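You operate a simulated robot arm through the tools that you are given. There is no shell and no other tool.

The job below is to be done with a simulated robot arm. You get a single attempt, and the scene is never put back.

## Task
Lock the build nest and finish the stack as the build card says.
Fine: lock first; then the card's cam with its arrow at 180, the card's block over it, the card's spring on top; the lever stays at LOCK.

The check looks at the end state, three seconds after you hand in, the way a careful person would. Anything else that was tipped, shoved, dropped, spilled or broken makes it a failure.

## Robot
A 6-joint arm with a two-finger parallel gripper, fixed in place. Base frame: the origin is at the foot of the arm, x ahead of it, y to its left, z up. Readings come in mm, degrees, newtons and seconds.
Its first joint turns from -166.0 to 166.0 degrees. Payload 3.91 kg.
The TCP is the grasp point between the finger pads, 30 mm short of the fingertips. In the tool frame z runs along the fingers and y along their closing line. Largest opening 110 mm; finger width 20, thickness 10; the body of the gripper, 48 by 112 mm, starts 55 mm behind the TCP.
Orientation is that of the tool frame in the base frame, as a unit quaternion [w, x, y, z]. With the fingers straight down and closing along the base's y, the tool's x points along the base's -x, its y along +y and its z along -z.

## Interface
- The arm moves only by the tool jog_arm. Its argument "increments" is a list of rows, each a list of 7 numbers: the shift along the tool's x, y, z in mm, then the turn, a rotation vector about the tool's x, y, z in degrees, then the closure in counts, from 0 (fully open) to 255 (shut). In form: [[tx, ty, tz, wx, wy, wz, hand], ...]. A call has 1 to 20 rows; each row is the pose to reach, as a shift and turn from the pose commanded when the call began, along the tool's axes at that moment. Rows are played at 5 a second. More than 50 mm and 8.6 degrees between two rows, or a gripper value outside its range, and nothing of the call is played. Where a pose cannot be reached the arm comes as near as it can. A force on the tool above 40 N (or 10 N above the force at the start of the call, whichever is more), or a blocked arm, ends the call early, and 0.2 s more pass. Each finger travels about 153 mm/s and halts on what it meets, pressing with about 32 N; the grip force reading is that of the motor and also rises with nothing between the fingers. The clock runs only during rows and for 0.2 s after the last one: add rows that repeat a pose to give the fingers time. The reply holds the time, the measured pose of the TCP, the force on the tool along the base axes, the opening and the grip force, in the units named above and with some noise, with the torque about the TCP (base axes, N m) and any sound that the robot's microphone picked up.
- Cameras (640 x 400 px; columns grow to the right, rows downward): "scene" is fixed at [400.8, -649.4, 1503.6]; the picture's right is [0.94, 0.35, 0.00], its down [0.34, -0.92, -0.21] and it looks along [-0.07, 0.20, -0.98] (base axes); focal length 317 px, centre (320, 200). "wrist" rides on the gripper at [72, 17, -103] in the tool frame; the picture's right is [-0.23, 0.97, 0.00], its down [-0.76, -0.18, -0.62] and it looks along [-0.61, -0.14, 0.78] (tool axes); focal length 222 px, centre (320, 200). There is no depth. A picture from a camera that has moved, and an enlarged one, comes with that camera's place and axes in the base frame and with its lens.
- camera(camera): a new picture of that camera. It takes no simulated time.
- enlarge(camera, box): a new picture of the part [left, top, right, bottom] of that camera's present view, enlarged. It takes no simulated time.
- close_job(): hands the job in; it is judged then, once.

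Nothing tells you positions but the pictures and the camera data. Unless the task says otherwise, let go and move clear before handing in.

The tools are called after "Request:" as name(argument=value, ...) on one line, values as JSON. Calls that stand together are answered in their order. jog_arm: Moves the arm, as the interface text tells. Its arguments: {"type":"object","properties":{"increments":{"type":"array","items":{"type":"array","items":{"type":"number"}}}},"required":["increments"]} The other tools are called the same way: camera (camera) takes a picture; enlarge (camera, box) takes an enlarged picture of a part of a camera's view; close_job () hands the job in.

At the start:

```text
time_s: 0.0
tool_pos: [128.4, -535.7, 1094.6]
tcp_rot: [0.0, 0.0, 1.0, -0.001]
ft_force: [-0.2, 0.4, 0.0]
wrist_torque: [-0.01, -0.02, -0.02]
finger_gap: 109.7
grip_force: 0.2
```

scene: 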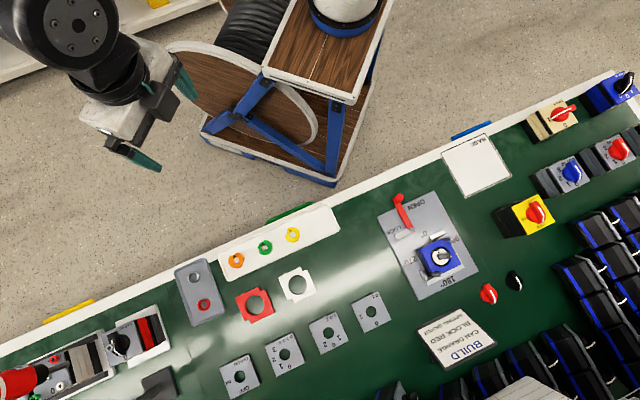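
wrist: 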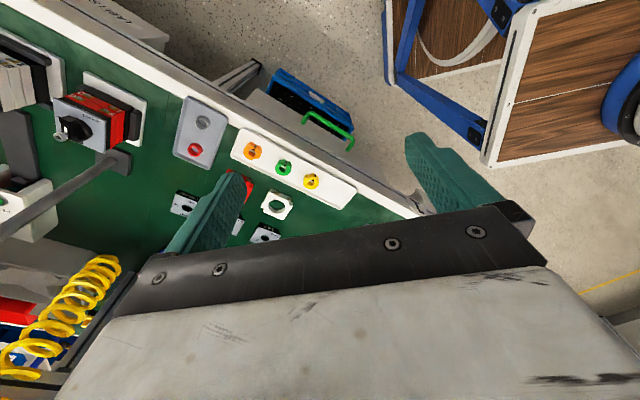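

I see a green workbench with a grey nest plate (red lever, blue switch base), three coloured rings on a white tray, two blocks (red and white), some tag plates, and a build card. I'll enlarge the parts before moving.

Request:
enlarge(camera="scene", box=[360, 170, 520, 370])

Request:
enlarge(camera="scene", box=[160, 200, 350, 320])

Request:
enlarge(camera="scene", box=[400, 290, 520, 380])

Request:
enlarge(camera="scene", box=[370, 180, 490, 310])

```text
2.00 times, centred on (440, 270) of scene
camera zoom: at [400.8, -649.4, 1503.6], right [0.94, 0.35, 0.0], down [0.34, -0.92, -0.21], along [-0.07, 0.2, -0.98], focal length 633 px, centre (80, 60)
```

zoom: 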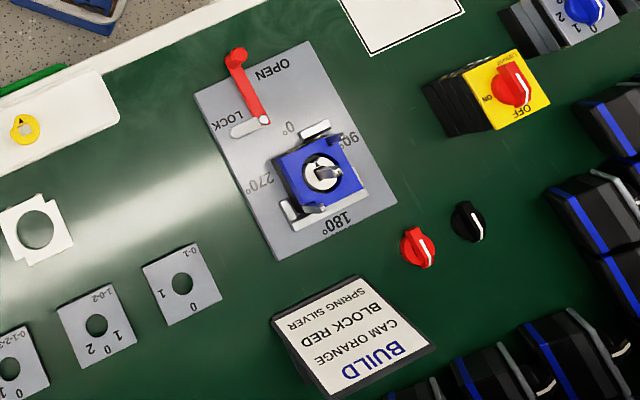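

```text
3.33 times, centred on (255, 260) of scene
camera zoom: at [400.8, -649.4, 1503.6], right [0.94, 0.35, 0.0], down [0.34, -0.92, -0.21], along [-0.07, 0.2, -0.98], focal length 1056 px, centre (537, 0)
```

zoom: 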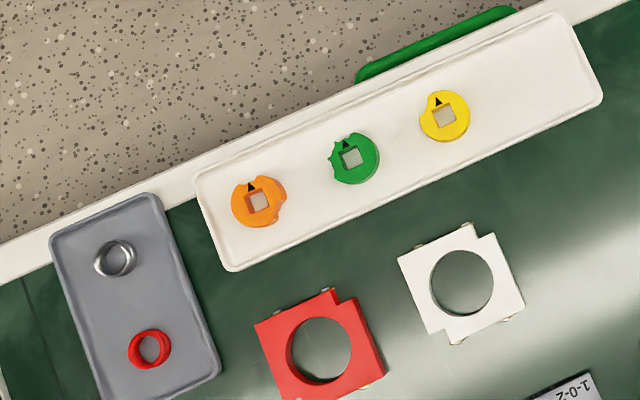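

```text
4.44 times, centred on (460, 335) of scene
camera zoom: at [400.8, -649.4, 1503.6], right [0.94, 0.35, 0.0], down [0.34, -0.92, -0.21], along [-0.07, 0.2, -0.98], focal length 1407 px, centre (-302, -400)
```

zoom: 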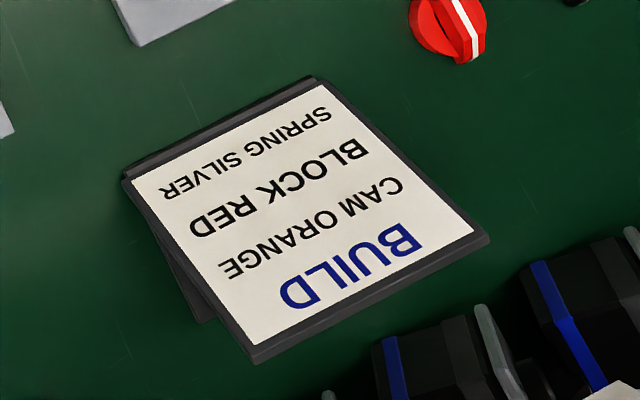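

```text
3.08 times, centred on (430, 245) of scene
camera zoom: at [400.8, -649.4, 1503.6], right [0.94, 0.35, 0.0], down [0.34, -0.92, -0.21], along [-0.07, 0.2, -0.98], focal length 974 px, centre (-18, 62)
```

zoom: 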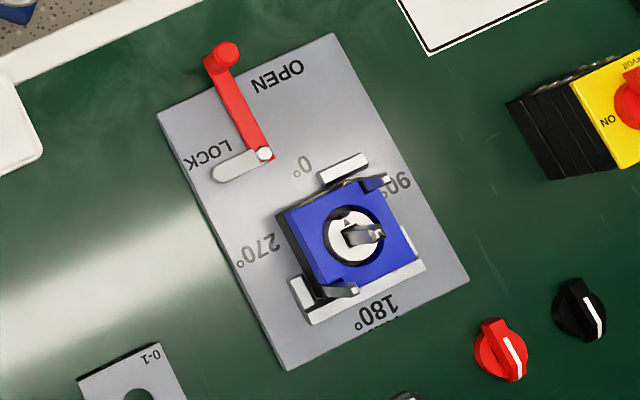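

The card reads CAM ORANGE, BLOCK RED, SPRING SILVER. The bench is turned about 45° in the base frame with its work surface near z≈780, and the nest is near (640,-537). I'll move high above the bench with the tool yawed -45° to look at the nest up close.

Request:
jog_arm(increments=[[-35, 8, 2, 0, 0, 3.75, 0], [-70, 16, 4, 0, 0, 7.5, 0], [-105, 24, 6, 0, 0, 11.25, 0], [-140, 32, 10, 0, 0, 15, 0], [-175, 40, 15, 0, 0, 18.75, 0], [-210, 48, 20, 0, 0, 22.5, 0], [-245, 56, 30, 0, 0, 26.25, 0], [-280, 64, 40, 0, 0, 30, 0], [-315, 72, 50, 0, 0, 33.75, 0], [-350, 80, 60, 0, 0, 37.5, 0], [-385, 88, 70, 0, 0, 41.25, 0], [-417, 94, 80, 0, 0, 45, 0], [-417, 94, 80, 0, 0, 45, 0]])

Request:
camera(camera="wrist")

Request:
camera(camera="scene")

```text
time_s: 2.8
tool_pos: [545.2, -441.9, 1017.2]
tcp_rot: [-0.001, 0.384, 0.923, -0.001]
ft_force: [-0.5, -0.1, -0.3]
wrist_torque: [0.0, 0.0, 0.0]
finger_gap: 109.8
grip_force: 0.1
```

```text
taken
camera wrist: at [506.0, -377.8, 1119.3], right [0.85, 0.53, 0.0], down [0.41, -0.66, 0.62], along [0.33, -0.53, -0.78], focal length 222 px, centre (320, 200)
```

wrist: 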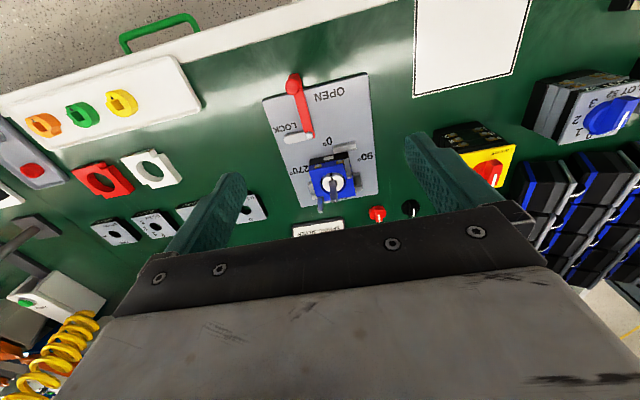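

```text
taken
```

scene: 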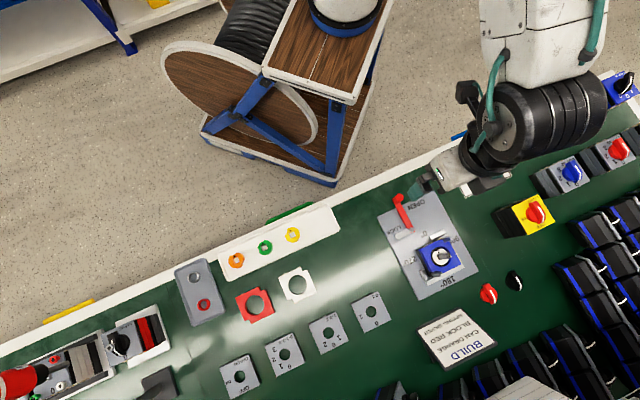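

The view confirms the layout. The lever is at OPEN, the nest is ahead and the parts are to the left. I'll enlarge the nest and the parts in the wrist view.

Request:
enlarge(camera="wrist", box=[250, 60, 410, 220])

Request:
enlarge(camera="wrist", box=[0, 60, 200, 200])

Request:
enlarge(camera="scene", box=[380, 185, 480, 305])

Request:
enlarge(camera="scene", box=[225, 225, 325, 325])

```text
2.50 times, centred on (330, 140) of wrist
camera zoom: at [506.0, -377.8, 1119.3], right [0.85, 0.53, 0.0], down [0.41, -0.66, 0.62], along [0.33, -0.53, -0.78], focal length 555 px, centre (295, 350)
```

zoom: 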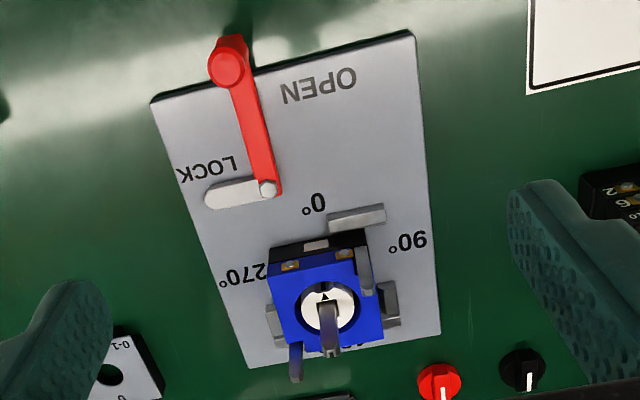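

```text
2.86 times, centred on (100, 130) of wrist
camera zoom: at [506.0, -377.8, 1119.3], right [0.85, 0.53, 0.0], down [0.41, -0.66, 0.62], along [0.33, -0.53, -0.78], focal length 635 px, centre (949, 400)
```

zoom: 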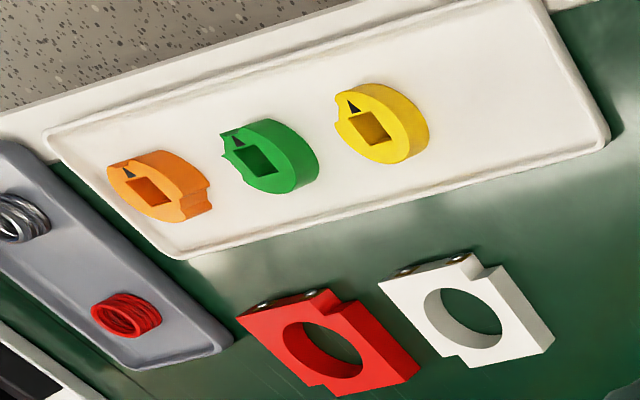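

```text
3.33 times, centred on (430, 245) of scene
camera zoom: at [400.8, -649.4, 1503.6], right [0.94, 0.35, 0.0], down [0.34, -0.92, -0.21], along [-0.07, 0.2, -0.98], focal length 1056 px, centre (-47, 50)
```

zoom: 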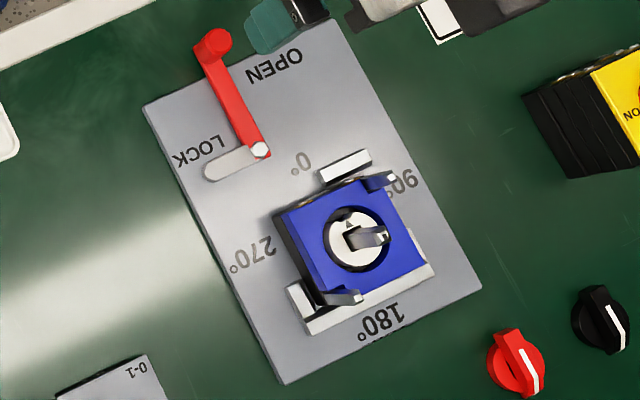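

```text
4.00 times, centred on (275, 275) of scene
camera zoom: at [400.8, -649.4, 1503.6], right [0.94, 0.35, 0.0], down [0.34, -0.92, -0.21], along [-0.07, 0.2, -0.98], focal length 1267 px, centre (500, -100)
```

zoom: 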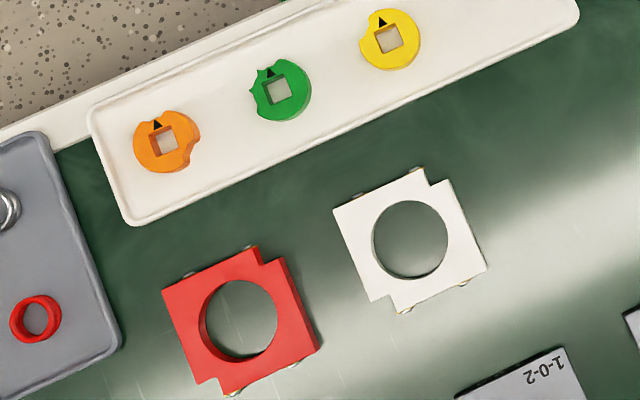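

The lever's round knob is near (511,-445) and its pivot near (564,-501). I'll move lower to measure the lever and nest more precisely.

Request:
jog_arm(increments=[[-2, 0, 30, 0, 0, 0, 0], [-4, 0, 60, 0, 0, 0, 0], [-6, 0, 90, 0, 0, 0, 0], [-7, 0, 117, 0, 0, 0, 0], [-7, 0, 117, 0, 0, 0, 0]])

Request:
camera(camera="wrist")

Request:
enlarge(camera="wrist", box=[220, 0, 440, 210])

```text
time_s: 4.0
tool_pos: [551.0, -449.4, 896.6]
tcp_rot: [0.0, 0.383, 0.924, 0.0]
ft_force: [0.5, 0.5, -0.6]
wrist_torque: [-0.02, 0.01, -0.02]
finger_gap: 109.8
grip_force: 0.2
```

```text
taken
camera wrist: at [511.2, -385.3, 998.8], right [0.85, 0.53, 0.0], down [0.41, -0.66, 0.62], along [0.33, -0.53, -0.78], focal length 222 px, centre (320, 200)
```

wrist: 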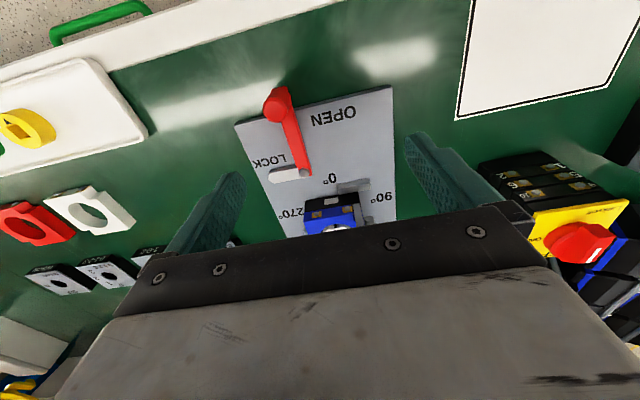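

```text
1.90 times, centred on (330, 105) of wrist
camera zoom: at [511.2, -385.3, 998.8], right [0.85, 0.53, 0.0], down [0.41, -0.66, 0.62], along [0.33, -0.53, -0.78], focal length 423 px, centre (301, 381)
```

zoom: 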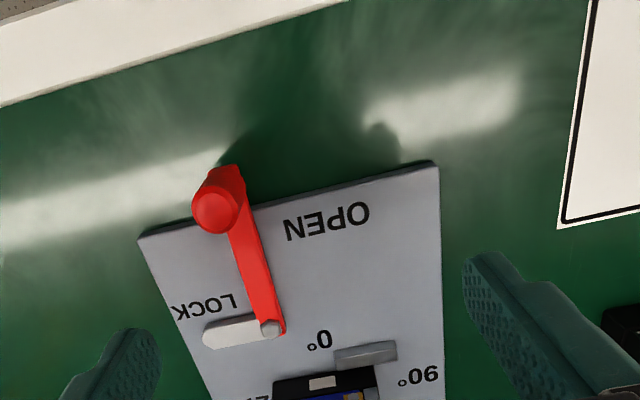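

The lever knob looks to be at about (510,-448) with its top near z≈828, and the pivot at about (562,-500). I'll move above the knob, narrow the fingers to about 34 mm so they straddle it, and check alignment.

Request:
jog_arm(increments=[[10, -10, 0, 0, 0, 0, 60], [20, -20, 0, 0, 0, 0, 120], [27.6, -29.5, 0, 0, 0, 0, 176], [27.6, -29.5, 12.6, 0, 0, 0, 176], [27.6, -29.5, 12.6, 0, 0, 0, 176]])

Request:
camera(camera="wrist")

Request:
enlarge(camera="scene", box=[370, 160, 490, 260])

```text
time_s: 5.2
tool_pos: [510.8, -451.5, 883.6]
tcp_rot: [0.0, 0.382, 0.924, 0.001]
ft_force: [-0.1, 0.1, -0.1]
wrist_torque: [0.01, 0.02, 0.01]
finger_gap: 34.1
grip_force: 0.0
```

```text
taken
camera wrist: at [470.8, -386.7, 986.4], right [0.85, 0.53, 0.0], down [0.41, -0.66, 0.62], along [0.33, -0.53, -0.78], focal length 222 px, centre (320, 200)
```

wrist: 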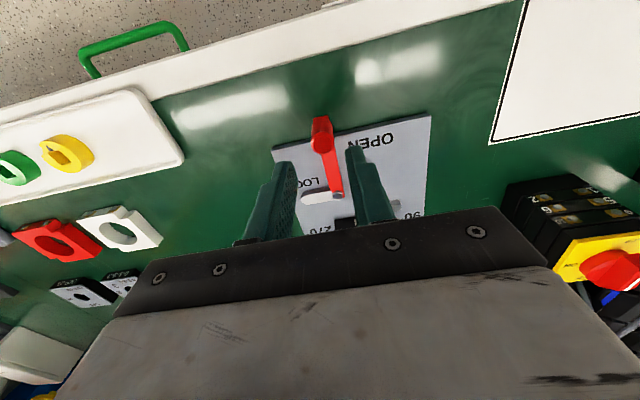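

```text
4.00 times, centred on (430, 210) of scene
camera zoom: at [400.8, -649.4, 1503.6], right [0.94, 0.35, 0.0], down [0.34, -0.92, -0.21], along [-0.07, 0.2, -0.98], focal length 1267 px, centre (-120, 160)
```

zoom: 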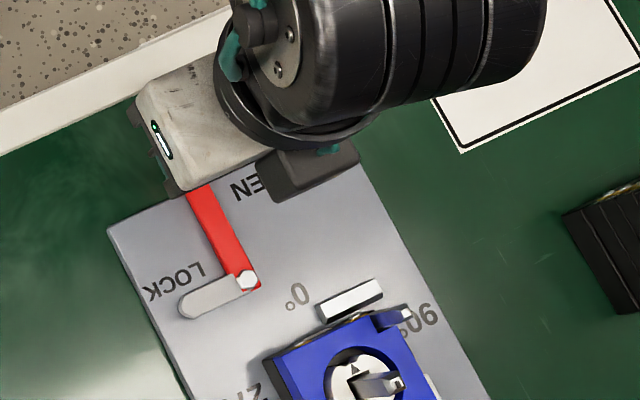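

Request:
enlarge(camera="wrist", box=[260, 90, 380, 210])

```text
3.33 times, centred on (320, 150) of wrist
camera zoom: at [470.8, -386.7, 986.4], right [0.85, 0.53, 0.0], down [0.41, -0.66, 0.62], along [0.33, -0.53, -0.78], focal length 740 px, centre (320, 367)
```

zoom: 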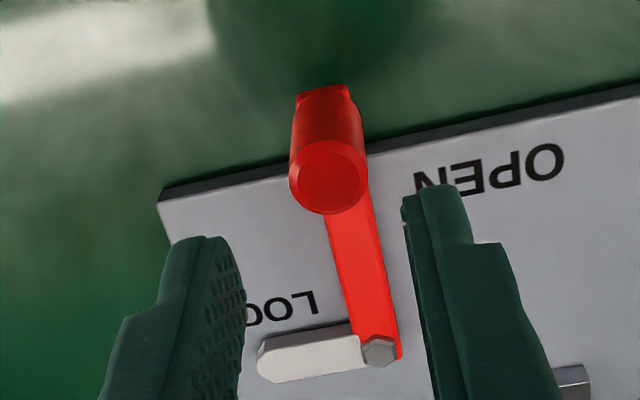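

The fingers straddle the knob centre well. I'll descend around it, checking force, and narrow the gap slightly.

Request:
jog_arm(increments=[[0.7, 1.8, 15, 0, 0, 0, 176], [0.7, 1.8, 30, 0, 0, 0, 176], [0.7, 1.8, 40, 0, 0, 0, 176], [0.7, 1.8, 47, 0, 0, 0, 176], [0.7, 1.8, 47, 0, 0, 0, 190], [0.7, 1.8, 47, 0, 0, 0, 200], [0.7, 1.8, 47, 0, 0, 0, 200]])

Request:
camera(camera="wrist")

Request:
enlarge(camera="wrist", box=[240, 90, 400, 210])

```text
time_s: 6.8
tool_pos: [510.8, -448.5, 837.9]
tcp_rot: [0.001, 0.383, 0.924, 0.0]
ft_force: [-0.3, 0.3, 0.0]
wrist_torque: [0.0, 0.02, -0.01]
finger_gap: 23.9
grip_force: 0.0
```

```text
taken
camera wrist: at [471.3, -384.1, 940.4], right [0.85, 0.53, 0.0], down [0.41, -0.66, 0.62], along [0.33, -0.53, -0.78], focal length 222 px, centre (320, 200)
```

wrist: 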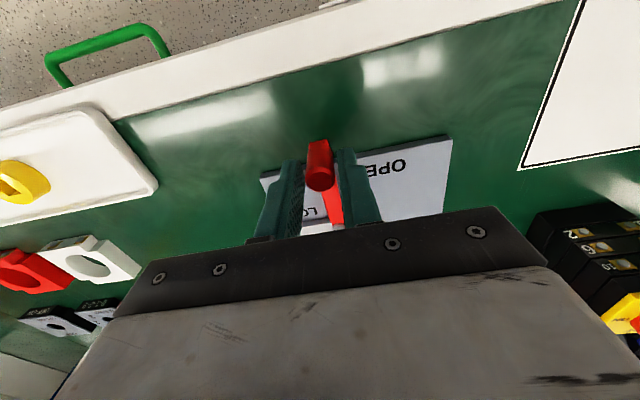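

```text
3.33 times, centred on (320, 150) of wrist
camera zoom: at [471.3, -384.1, 940.4], right [0.85, 0.53, 0.0], down [0.41, -0.66, 0.62], along [0.33, -0.53, -0.78], focal length 740 px, centre (320, 367)
```

zoom: 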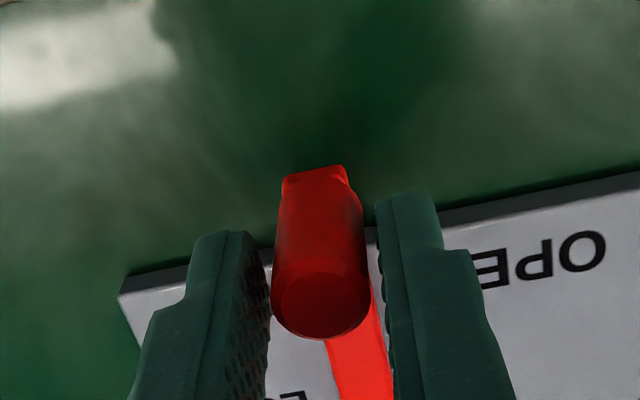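

The knob sits between the fingers. I'll swing along the arc about the pivot for the first half (45°), turning the tool with the lever.

Request:
jog_arm(increments=[[-0.28, -6.45, 0, 0, 0, -5, 200], [-1.12, -12.85, 0, 0, 0, -10, 200], [-2.52, -19.15, 0, 0, 0, -15, 200], [-4.46, -25.31, 0, 0, 0, -20, 200], [-6.93, -31.27, 0, 0, 0, -25, 200], [-9.91, -37.0, 0, 0, 0, -30, 200], [-13.38, -42.44, 0, 0, 0, -35, 200], [-17.31, -47.57, 0, 0, 0, -40, 200], [-21.67, -52.33, 0, 0, 0, -45, 200]])

Request:
camera(camera="wrist")

Request:
enlarge(camera="scene", box=[350, 170, 490, 310])

```text
time_s: 8.8
tool_pos: [489.2, -500.1, 839.2]
tcp_rot: [0.0, -0.001, 1.0, 0.0]
ft_force: [-0.7, 0.3, -0.1]
wrist_torque: [0.0, 0.0, 0.0]
finger_gap: 23.9
grip_force: 0.1
```

```text
taken
camera wrist: at [417.0, -483.0, 940.3], right [0.23, 0.97, 0.0], down [0.76, -0.18, 0.62], along [0.61, -0.14, -0.78], focal length 222 px, centre (320, 200)
```

wrist: 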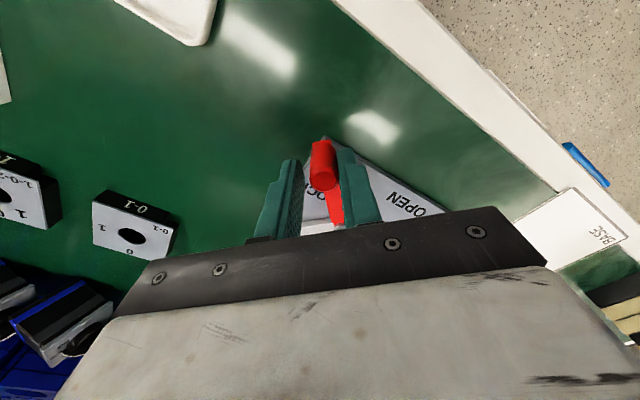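

```text
2.86 times, centred on (420, 240) of scene
camera zoom: at [400.8, -649.4, 1503.6], right [0.94, 0.35, 0.0], down [0.34, -0.92, -0.21], along [-0.07, 0.2, -0.98], focal length 905 px, centre (34, 86)
```

zoom: 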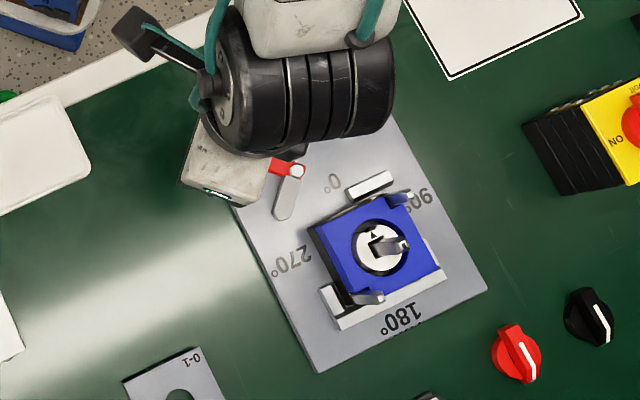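

The lever follows and the white clamp arm turns with it. I'll continue the second half of the swing.

Request:
jog_arm(increments=[[-0.28, -6.45, 0, 0, 0, -5, 200], [-1.12, -12.85, 0, 0, 0, -10, 200], [-2.52, -19.15, 0, 0, 0, -15, 200], [-4.46, -25.31, 0, 0, 0, -20, 200], [-6.93, -31.27, 0, 0, 0, -25, 200], [-9.91, -37.0, 0, 0, 0, -30, 200], [-13.38, -42.44, 0, 0, 0, -35, 200], [-17.31, -47.57, 0, 0, 0, -40, 200], [-21.67, -52.33, 0, 0, 0, -45, 200]])

Request:
camera(camera="wrist")

Request:
enlarge(camera="scene", box=[350, 170, 490, 310])

```text
time_s: 10.8
tool_pos: [512.6, -551.6, 838.8]
tcp_rot: [0.0, -0.383, 0.924, 0.001]
ft_force: [-0.5, -0.7, -0.3]
wrist_torque: [0.01, 0.0, 0.01]
finger_gap: 23.8
grip_force: 0.0
```

```text
taken
camera wrist: at [448.3, -590.6, 940.6], right [-0.53, 0.85, 0.0], down [0.66, 0.41, 0.62], along [0.53, 0.33, -0.78], focal length 222 px, centre (320, 200)
```

wrist: 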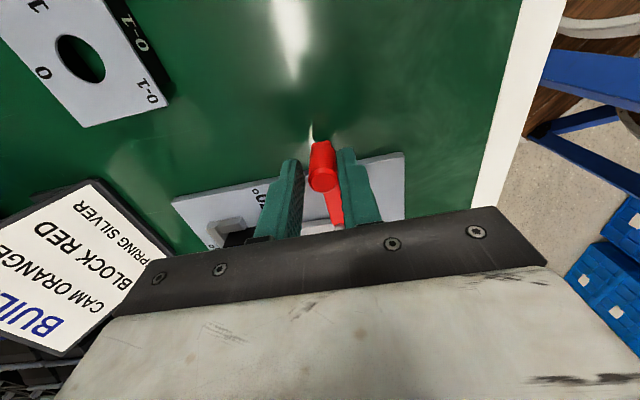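

```text
2.86 times, centred on (420, 240) of scene
camera zoom: at [400.8, -649.4, 1503.6], right [0.94, 0.35, 0.0], down [0.34, -0.92, -0.21], along [-0.07, 0.2, -0.98], focal length 905 px, centre (34, 86)
```

zoom: 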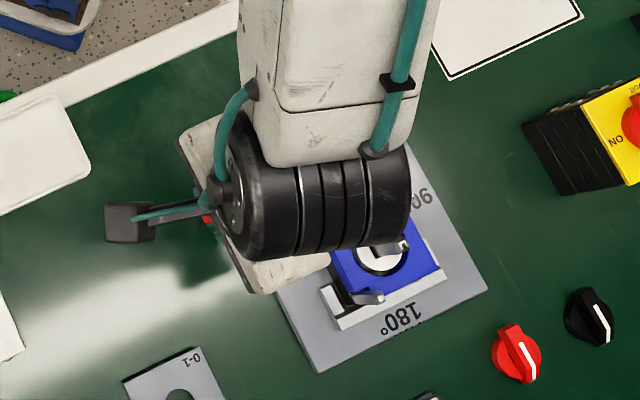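

No stop was felt and no click heard so far. I'll push a few more degrees in small steps, watching the force.

Request:
jog_arm(increments=[[-0.01, -1.29, 0, 0, 0, -1, 200], [-0.05, -2.58, 0, 0, 0, -2, 200], [-0.1, -3.87, 0, 0, 0, -3, 200], [-0.18, -5.16, 0, 0, 0, -4, 200], [-0.18, -5.16, 0, 0, 0, -4, 200]])

Request:
enlarge(camera="wrist", box=[240, 100, 400, 220])

```text
time_s: 12.0
tool_pos: [514.6, -555.4, 837.0]
tcp_rot: [-0.001, -0.415, 0.91, 0.001]
ft_force: [-6.0, 11.5, -2.6]
wrist_torque: [0.03, 0.0, -0.06]
finger_gap: 29.7
grip_force: 5.4
```

```text
3.33 times, centred on (320, 160) of wrist
camera zoom: at [454.0, -598.2, 940.3], right [-0.59, 0.81, 0.0], down [0.63, 0.46, 0.62], along [0.5, 0.37, -0.78], focal length 740 px, centre (320, 333)
```

zoom: 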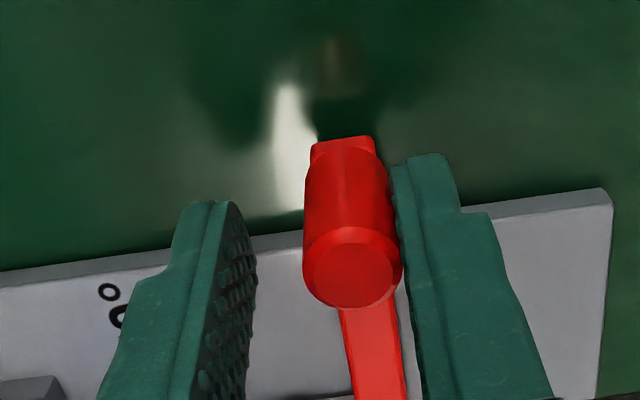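

The lever now reads about 90° from OPEN and resists, so it's at the stop. I'll give it one slightly firmer push to make sure it's seated.

Request:
jog_arm(increments=[[-0.01, -1.5, 0, 0, 0, 0, 210], [-0.02, -3, 0, 0, 0, 0, 215], [-0.02, -3, 0, 0, 0, 0, 215]])

Request:
enlarge(camera="wrist", box=[240, 100, 400, 220])

```text
time_s: 12.8
tool_pos: [515.5, -556.7, 838.2]
tcp_rot: [0.0, -0.414, 0.91, 0.001]
ft_force: [-21.0, 22.8, 1.5]
wrist_torque: [0.32, -0.02, -0.02]
finger_gap: 33.0
grip_force: 15.5
```

```text
3.33 times, centred on (320, 160) of wrist
camera zoom: at [455.4, -599.8, 940.4], right [-0.59, 0.81, 0.0], down [0.63, 0.46, 0.62], along [0.5, 0.37, -0.78], focal length 740 px, centre (320, 333)
```

zoom: 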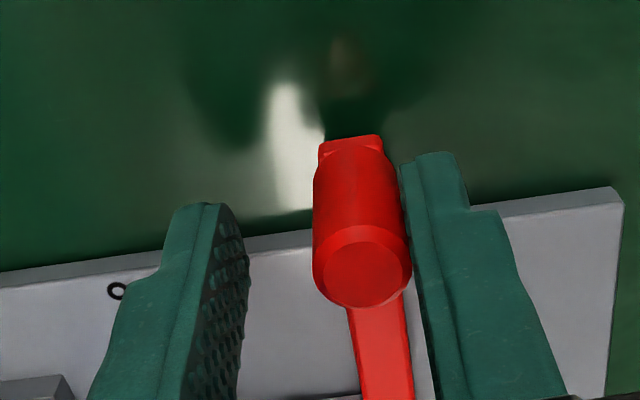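

The push-back rose to about 31 N with no movement, so the lever is hard against the LOCK stop. I'll open the fingers, centre them around the knob and lift straight up clear of it.

Request:
jog_arm(increments=[[0, 0, 0, 0, 0, 0, 170], [0, 4, 0, 0, 0, 0, 160], [0, 6, 0, 0, 0, 0, 150], [0, 6, -15, 0, 0, 0, 150], [0, 6, -35, 0, 0, 0, 150], [0, 6, -60, 0, 0, 0, 150], [0, 6, -60, 0, 0, 0, 150]])

Request:
camera(camera="wrist")

Request:
enlarge(camera="scene", box=[350, 170, 490, 310])

```text
time_s: 14.4
tool_pos: [512.3, -554.9, 898.0]
tcp_rot: [0.0, -0.415, 0.91, 0.001]
ft_force: [-0.8, -0.2, -0.2]
wrist_torque: [0.0, 0.02, -0.02]
finger_gap: 45.0
grip_force: 0.1
```

```text
taken
camera wrist: at [451.9, -597.3, 1000.2], right [-0.59, 0.81, 0.0], down [0.63, 0.46, 0.62], along [0.5, 0.36, -0.78], focal length 222 px, centre (320, 200)
```

wrist: 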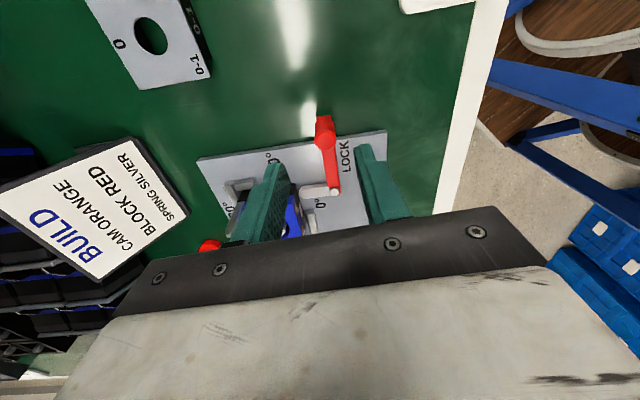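

```text
2.86 times, centred on (420, 240) of scene
camera zoom: at [400.8, -649.4, 1503.6], right [0.94, 0.35, 0.0], down [0.34, -0.92, -0.21], along [-0.07, 0.2, -0.98], focal length 905 px, centre (34, 86)
```

zoom: 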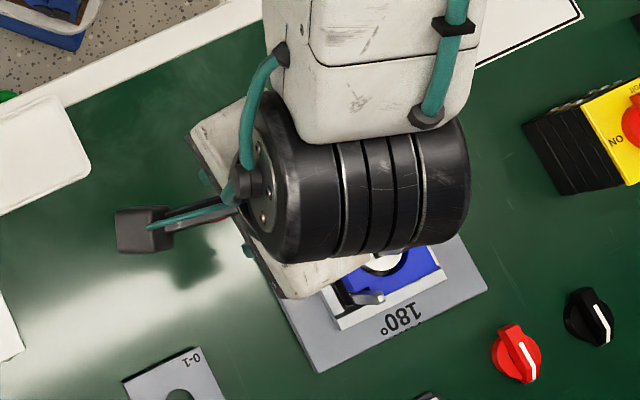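

The lever now points at LOCK. Next I'll raise, turn back and look straight down on the nest to check the shaft, posts and recess before fetching parts.

Request:
jog_arm(increments=[[0, 0, -30, 0, 0, 0, 150], [-8, -5, -55, 0, 0, 8, 100], [-16, -11, -60, 0, 0, 16, 60], [-24, -17, -60, 0, 0, 24, 30], [-32, -22, -60, 0, 0, 32, 0], [-40, -28, -60, 0, 0, 40, 0], [-48, -33, -60, 0, 0, 48, 0], [-56, -39, -60, 0, 0, 56, 0], [-64, -45, -60, 0, 0, 64, 0], [-72, -50, -60, 0, 0, 72, 0], [-80, -56, -60, 0, 0, 80, 0], [-88, -62, -60, 0, 0, 88, 0], [-98.5, -67.8, -60, 0, 0, 94, 0], [-98.5, -67.8, -60, 0, 0, 94, 0]])

Request:
camera(camera="wrist")

Request:
enlarge(camera="wrist", box=[240, 60, 400, 200])

```text
time_s: 17.4
tool_pos: [630.0, -523.6, 957.1]
tcp_rot: [0.001, 0.384, 0.924, 0.0]
ft_force: [0.9, 1.4, -0.4]
wrist_torque: [-0.01, 0.03, -0.01]
finger_gap: 110.0
grip_force: 0.1
```

```text
taken
camera wrist: at [589.3, -459.2, 1060.0], right [0.85, 0.53, 0.0], down [0.41, -0.66, 0.62], along [0.33, -0.53, -0.78], focal length 222 px, centre (320, 200)
```

wrist: 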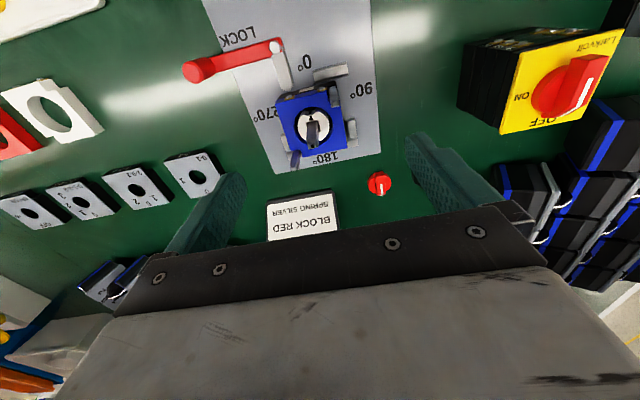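

```text
2.86 times, centred on (320, 130) of wrist
camera zoom: at [589.3, -459.2, 1060.0], right [0.85, 0.53, 0.0], down [0.41, -0.66, 0.62], along [0.33, -0.53, -0.78], focal length 635 px, centre (320, 400)
```

zoom: 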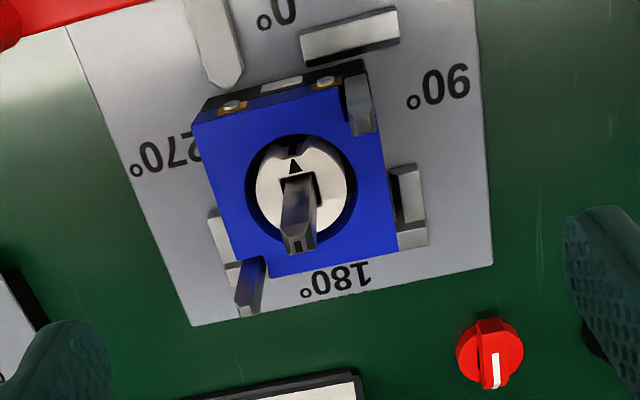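

The nest is locked with the clamp arm against the block. The shaft is at about (631,-538), the rotor face is at z≈824 and the shaft top at z≈866. I'll take closer zooms before going to the tray.

Request:
enlarge(camera="wrist", box=[272, 72, 372, 172])

Request:
enlarge(camera="scene", box=[415, 230, 475, 290])

Request:
enlarge(camera="scene", box=[180, 240, 250, 320])

```text
4.00 times, centred on (322, 122) of wrist
camera zoom: at [589.3, -459.2, 1060.0], right [0.85, 0.53, 0.0], down [0.41, -0.66, 0.62], along [0.33, -0.53, -0.78], focal length 888 px, centre (312, 512)
```

zoom: 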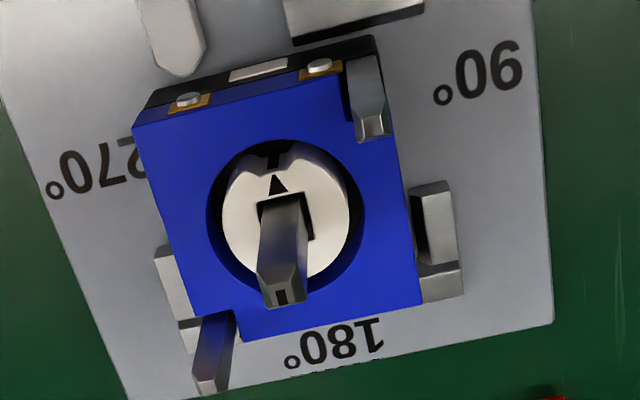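

```text
6.67 times, centred on (445, 260) of scene
camera zoom: at [400.8, -649.4, 1503.6], right [0.94, 0.35, 0.0], down [0.34, -0.92, -0.21], along [-0.07, 0.2, -0.98], focal length 2111 px, centre (-513, -200)
```

zoom: 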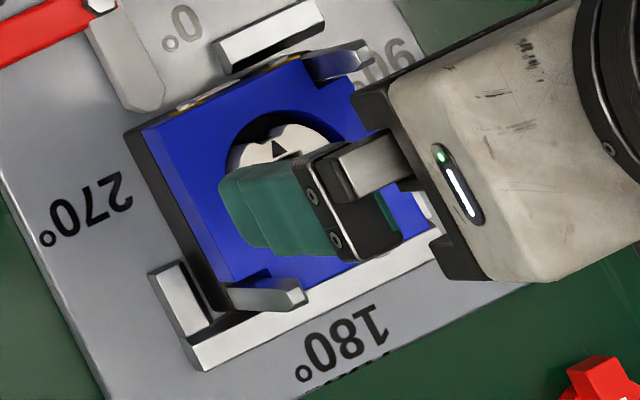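

```text
5.00 times, centred on (215, 280) of scene
camera zoom: at [400.8, -649.4, 1503.6], right [0.94, 0.35, 0.0], down [0.34, -0.92, -0.21], along [-0.07, 0.2, -0.98], focal length 1583 px, centre (845, -200)
```

zoom: 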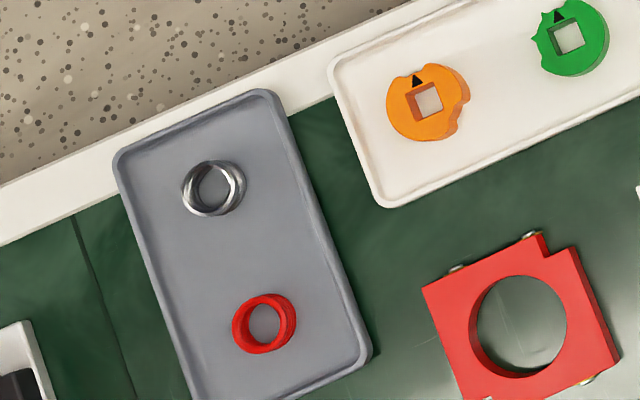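

The rotor in the nest is itself a cam in a shallow recess, and the square shaft stands about 42 mm above it. Now I'll travel to the tray to look at the orange cam.

Request:
jog_arm(increments=[[14.7, -34.1, 0, 0, 0, 0, 0], [29.5, -68.3, 0, 0, 0, 0, 0], [44.2, -102.4, 2, 0, 0, 0, 0], [59, -136.5, 5, 0, 0, 0, 0], [73.7, -170.7, 8, 0, 0, 0, 0], [88.5, -204.8, 11, 0, 0, 0, 0], [103.2, -238.9, 14, 0, 0, 0, 0], [117.9, -273, 17, 0, 0, 0, 0], [132.7, -307.2, 20, 0, 0, 0, 0], [147.4, -341.3, 23, 0, 0, 0, 0], [162.2, -375.5, 25, 0, 0, 0, 0], [176.9, -409.6, 27, 0, 0, 0, 0], [176.9, -409.6, 27, 0, 0, 0, 0]])

Request:
camera(camera="wrist")

Request:
enlarge(camera="wrist", box=[250, 60, 390, 190])

```text
time_s: 20.2
tool_pos: [212.5, -689.6, 931.0]
tcp_rot: [0.0, 0.383, 0.924, 0.0]
ft_force: [0.4, 0.2, -0.4]
wrist_torque: [0.0, 0.02, 0.02]
finger_gap: 109.9
grip_force: 0.0
```

```text
taken
camera wrist: at [172.9, -625.1, 1033.6], right [0.85, 0.53, 0.0], down [0.41, -0.66, 0.62], along [0.33, -0.53, -0.78], focal length 222 px, centre (320, 200)
```

wrist: 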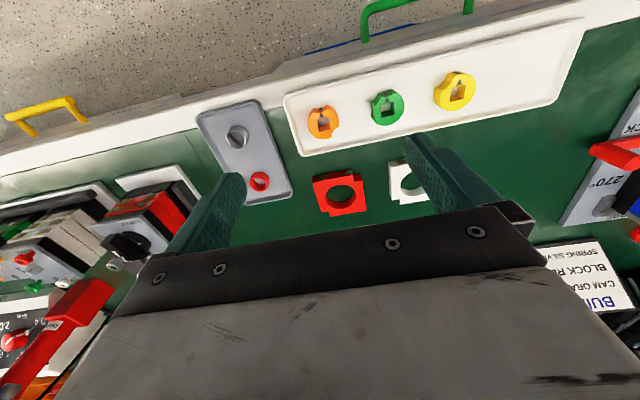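

```text
3.08 times, centred on (320, 125) of wrist
camera zoom: at [172.9, -625.1, 1033.6], right [0.85, 0.53, 0.0], down [0.41, -0.66, 0.62], along [0.33, -0.53, -0.78], focal length 684 px, centre (320, 431)
```

zoom: 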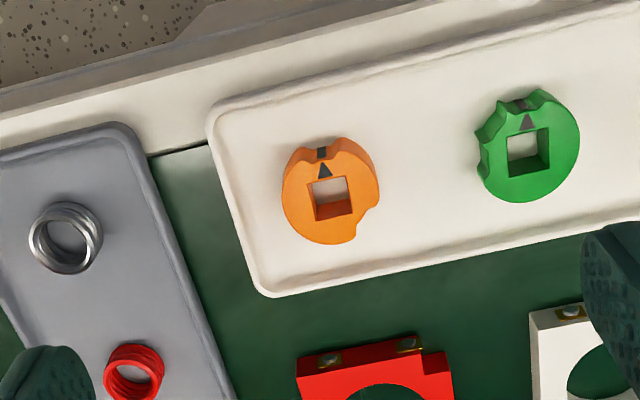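

The orange cam is near (222,-697) with its top around z≈793 and its arrow pointing roughly to table "0". I'll move in directly above it with a narrower opening to measure its centre and angle more closely.

Request:
jog_arm(increments=[[-6, 0.4, 20, 0, 0, 0, 40], [-12.4, 0.8, 45, 0, 0, 0, 80], [-12.4, 0.8, 65, 0, 0, 0, 110], [-12.4, 0.8, 80, 0, 0, 0, 116], [-12.4, 0.8, 80, 0, 0, 0, 116]])

Request:
enlarge(camera="wrist", box=[260, 90, 380, 200])

Request:
enlarge(camera="wrist", box=[285, 115, 355, 175])

```text
time_s: 21.4
tool_pos: [222.7, -696.0, 852.2]
tcp_rot: [0.0, 0.383, 0.924, 0.0]
ft_force: [-0.4, -0.3, -0.5]
wrist_torque: [-0.01, -0.01, -0.02]
finger_gap: 60.2
grip_force: 0.0
```

```text
3.64 times, centred on (320, 145) of wrist
camera zoom: at [182.9, -631.7, 953.6], right [0.85, 0.53, 0.0], down [0.41, -0.66, 0.62], along [0.33, -0.53, -0.78], focal length 808 px, centre (320, 400)
```

zoom: 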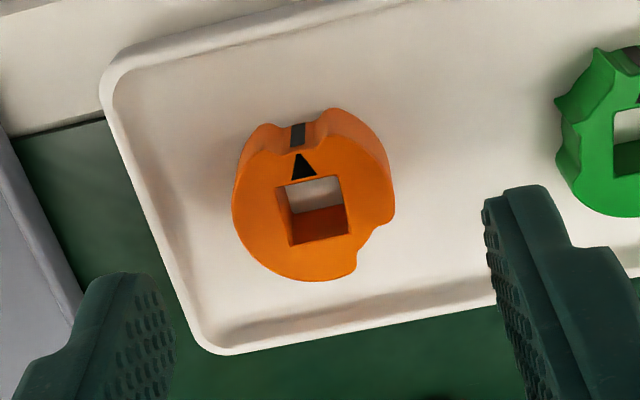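

```text
6.67 times, centred on (320, 145) of wrist
camera zoom: at [182.9, -631.7, 953.6], right [0.85, 0.53, 0.0], down [0.41, -0.66, 0.62], along [0.33, -0.53, -0.78], focal length 1481 px, centre (320, 567)
```

zoom: 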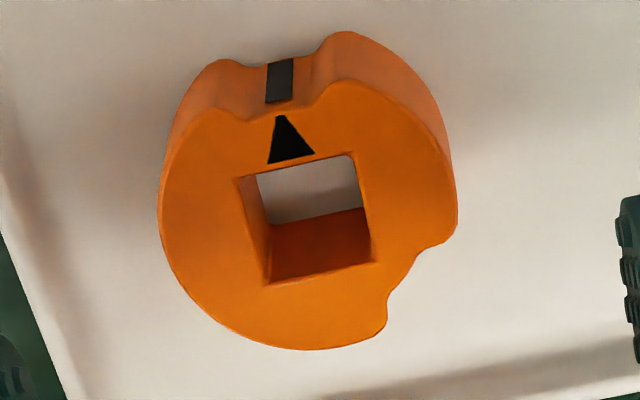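

The close view is clear. The cam is about 34 mm across and 15 mm thick, the hole is about 13.5 mm square, and it's aligned within about 0.6° of the tool. I'll centre on it and descend partway to refine.

Request:
jog_arm(increments=[[-1, -1.8, 7, 0, 0, 0, 116], [-1, -1.8, 14, 0, 0, 0, 116], [-1, -1.8, 21, 0, 0, 0, 116], [-1, -1.8, 21, 0, 0, 0, 116]])

Request:
enlarge(camera="wrist", box=[260, 100, 380, 210])

Request:
enlarge(camera="wrist", box=[285, 125, 355, 185])

```text
time_s: 22.4
tool_pos: [223.2, -697.8, 830.2]
tcp_rot: [0.0, 0.382, 0.924, 0.001]
ft_force: [-0.3, 0.1, -1.3]
wrist_torque: [0.0, 0.02, -0.01]
finger_gap: 59.9
grip_force: 0.1
```

```text
3.64 times, centred on (320, 155) of wrist
camera zoom: at [183.1, -634.3, 932.1], right [0.85, 0.53, 0.0], down [0.41, -0.66, 0.62], along [0.33, -0.53, -0.78], focal length 808 px, centre (320, 364)
```

zoom: 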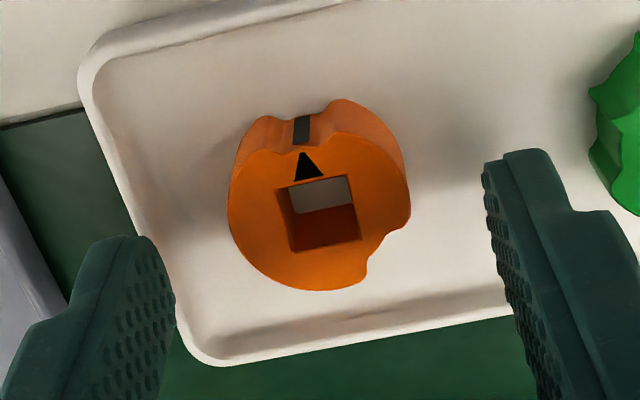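

```text
6.67 times, centred on (320, 155) of wrist
camera zoom: at [183.1, -634.3, 932.1], right [0.85, 0.53, 0.0], down [0.41, -0.66, 0.62], along [0.33, -0.53, -0.78], focal length 1481 px, centre (320, 500)
```

zoom: 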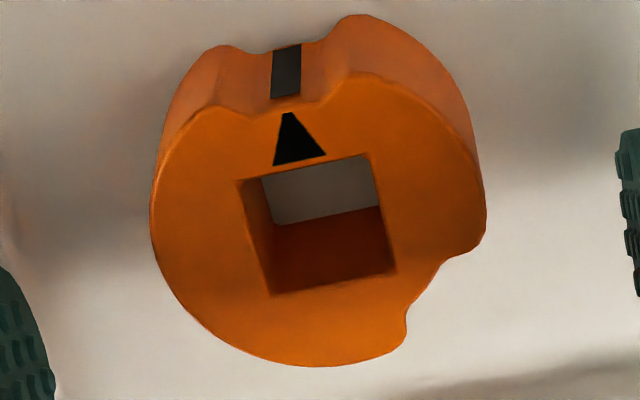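

The cam is centred between the fingers to under 1 mm. I'll descend so the tips come to about z≈785 and close.

Request:
jog_arm(increments=[[0, 0, 5, 0, 0, 0, 116], [0, 0, 10, 0, 0, 0, 116], [0, 0, 15, 0, 0, 0, 116], [0, 0, 15, 0, 0, 0, 140], [0, 0, 15, 0, 0, 0, 165], [0, 0, 15, 0, 0, 0, 200], [0, 0, 15, 0, 0, 0, 255], [0, 0, 15, 0, 0, 0, 255], [0, 0, 15, 0, 0, 0, 255]])

Request:
enlarge(camera="wrist", box=[260, 100, 380, 210])

```text
time_s: 23.2
tool_pos: [222.0, -698.5, 821.9]
tcp_rot: [0.001, 0.383, 0.924, -0.004]
ft_force: [0.5, 0.7, 13.4]
wrist_torque: [-0.28, 0.32, -0.01]
finger_gap: 59.6
grip_force: 0.0
stopped in row 3: the force on the tool passed its limit at 48 N (the readings are from after the stop); the commanded pose is now the measured one
```

```text
3.64 times, centred on (320, 155) of wrist
camera zoom: at [182.3, -635.2, 924.5], right [0.85, 0.53, -0.01], down [0.41, -0.66, 0.63], along [0.33, -0.54, -0.78], focal length 808 px, centre (320, 364)
```

zoom: 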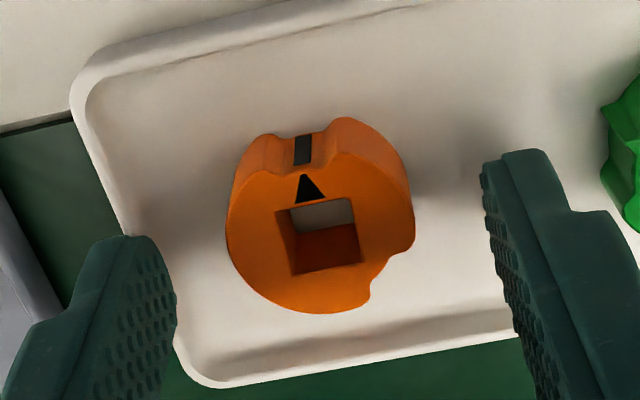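

A fingertip touched the tray's raised rim because the opening was too wide. I'll lift a little, narrow the opening to about 45 mm so both fingers fit inside the rim, and re-check.

Request:
jog_arm(increments=[[0, 0, -6, 0, 0, 0, 116], [0, 0, -12, 0, 0, 0, 130], [0, 0, -12, 0, 0, 0, 150], [0, 0, -12, 0, 0, 0, 150]])

Request:
camera(camera="wrist")

Request:
enlarge(camera="wrist", box=[260, 100, 380, 210])

Request:
enlarge(camera="scene", box=[180, 200, 330, 320])

```text
time_s: 24.2
tool_pos: [222.0, -700.3, 832.2]
tcp_rot: [0.001, 0.383, 0.924, -0.003]
ft_force: [0.0, -0.2, -0.6]
wrist_torque: [0.0, 0.0, 0.02]
finger_gap: 45.3
grip_force: 0.1
```

```text
taken
camera wrist: at [182.1, -635.0, 934.8], right [0.85, 0.53, 0.0], down [0.41, -0.66, 0.63], along [0.33, -0.53, -0.78], focal length 222 px, centre (320, 200)
```

wrist: 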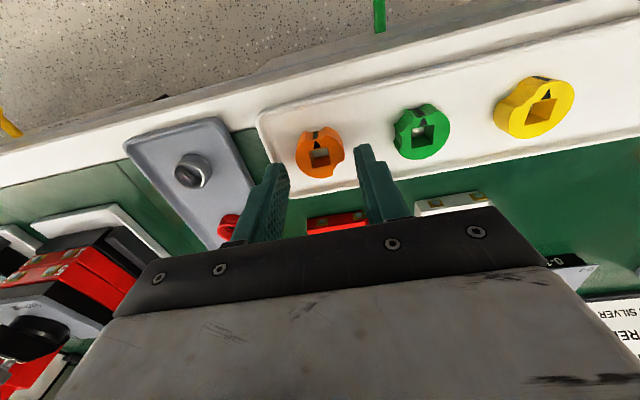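

```text
3.64 times, centred on (320, 155) of wrist
camera zoom: at [182.1, -635.0, 934.8], right [0.85, 0.53, 0.0], down [0.41, -0.66, 0.63], along [0.33, -0.53, -0.78], focal length 808 px, centre (320, 364)
```

zoom: 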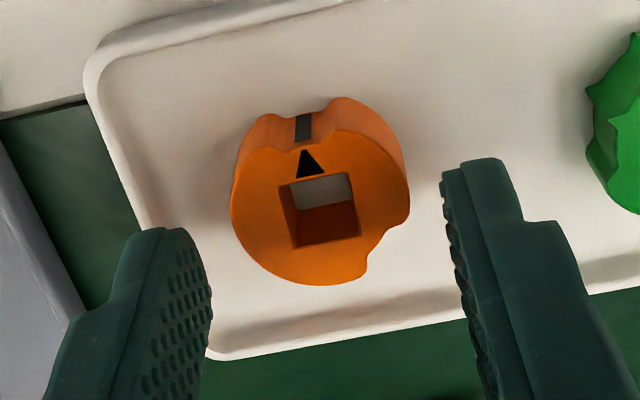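

```text
3.33 times, centred on (255, 260) of scene
camera zoom: at [400.8, -649.4, 1503.6], right [0.94, 0.35, 0.0], down [0.34, -0.92, -0.21], along [-0.07, 0.2, -0.98], focal length 1056 px, centre (537, 0)
```

zoom: 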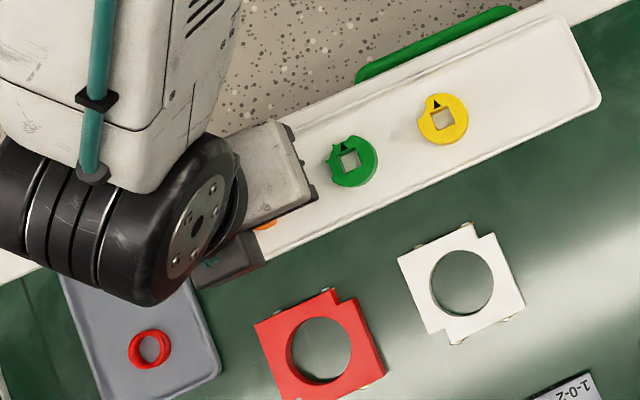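

Nothing was disturbed. The cam is still centred and the fingers are now inside the rim. I'll level the small tilt and descend in fine steps.

Request:
jog_arm(increments=[[0, 0, 3, -0.25, 0.25, 0, 150], [-0.5, 0, 6, -0.25, 0.25, 0, 150], [-0.5, 0, 9, -0.25, 0.25, 0, 150], [-0.5, 0, 11, -0.25, 0.25, 0, 150], [-0.5, 0, 13, -0.25, 0.25, 0, 150], [-0.5, 0, 13, -0.25, 0.25, 0, 150]])

Request:
enlarge(camera="wrist", box=[260, 100, 380, 210])

```text
time_s: 25.6
tool_pos: [221.8, -700.7, 819.4]
tcp_rot: [-0.001, 0.383, 0.924, 0.0]
ft_force: [-0.1, -0.4, 1.4]
wrist_torque: [-0.03, -0.01, -0.01]
finger_gap: 45.5
grip_force: 0.0
```

```text
3.64 times, centred on (320, 155) of wrist
camera zoom: at [182.6, -636.4, 922.4], right [0.85, 0.53, 0.0], down [0.41, -0.66, 0.62], along [0.33, -0.53, -0.78], focal length 808 px, centre (320, 364)
```

zoom: 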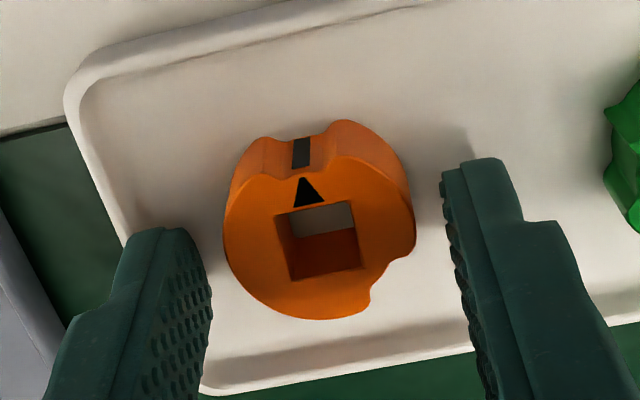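

Request:
jog_arm(increments=[[0, 0, 1.5, 0, 0, 0, 150], [0, 0, 3, 0, 0, 0, 150], [0, 0, 4, 0, 0, 0, 150], [0, 0, 4, 0, 0, 0, 150]])

Request:
enlarge(camera="wrist", box=[260, 100, 380, 210])

```text
time_s: 26.6
tool_pos: [222.2, -700.0, 815.7]
tcp_rot: [-0.001, 0.382, 0.924, 0.001]
ft_force: [0.1, 0.7, -0.5]
wrist_torque: [0.01, 0.02, -0.02]
finger_gap: 45.1
grip_force: 0.0
```

```text
3.64 times, centred on (320, 155) of wrist
camera zoom: at [182.8, -636.3, 918.4], right [0.85, 0.53, 0.0], down [0.41, -0.66, 0.62], along [0.33, -0.53, -0.78], focal length 808 px, centre (320, 364)
```

zoom: 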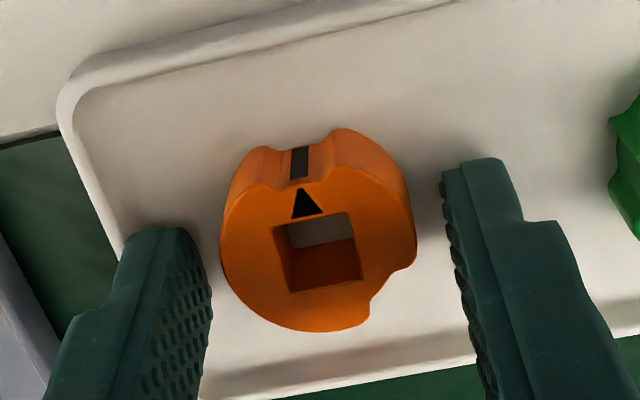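

No contact yet, with the tips at about 785. I'll go 2 mm lower and close on the cam.

Request:
jog_arm(increments=[[0, -0.5, 2, 0, 0, 0, 150], [0, -0.5, 2, 0, 0, 0, 165], [0, -0.5, 2, 0, 0, 0, 180], [0, -0.5, 2, 0, 0, 0, 200], [0, -0.5, 2, 0, 0, 0, 230], [0, -0.5, 2, 0, 0, 0, 255], [0, -0.5, 2, 0, 0, 0, 255], [0, -0.5, 2, 0, 0, 0, 255]])

Request:
enlarge(camera="wrist", box=[260, 100, 380, 210])

```text
time_s: 28.4
tool_pos: [223.1, -699.6, 813.5]
tcp_rot: [0.0, 0.383, 0.924, -0.001]
ft_force: [0.5, 0.2, 5.2]
wrist_torque: [0.07, -0.11, 0.0]
finger_gap: 28.6
grip_force: 32.2
```

```text
3.64 times, centred on (320, 155) of wrist
camera zoom: at [182.6, -636.3, 916.6], right [0.85, 0.53, 0.0], down [0.41, -0.66, 0.62], along [0.33, -0.53, -0.78], focal length 808 px, centre (320, 364)
```

zoom: 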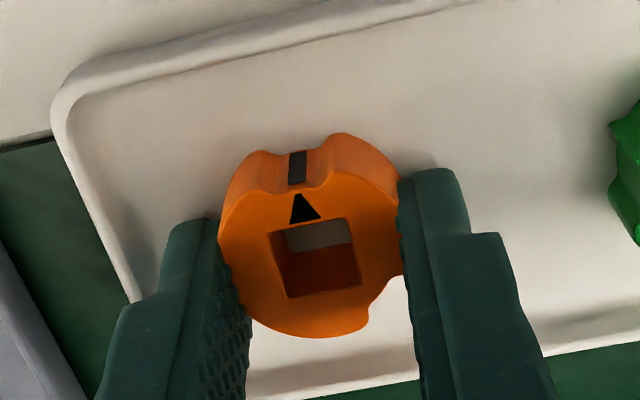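

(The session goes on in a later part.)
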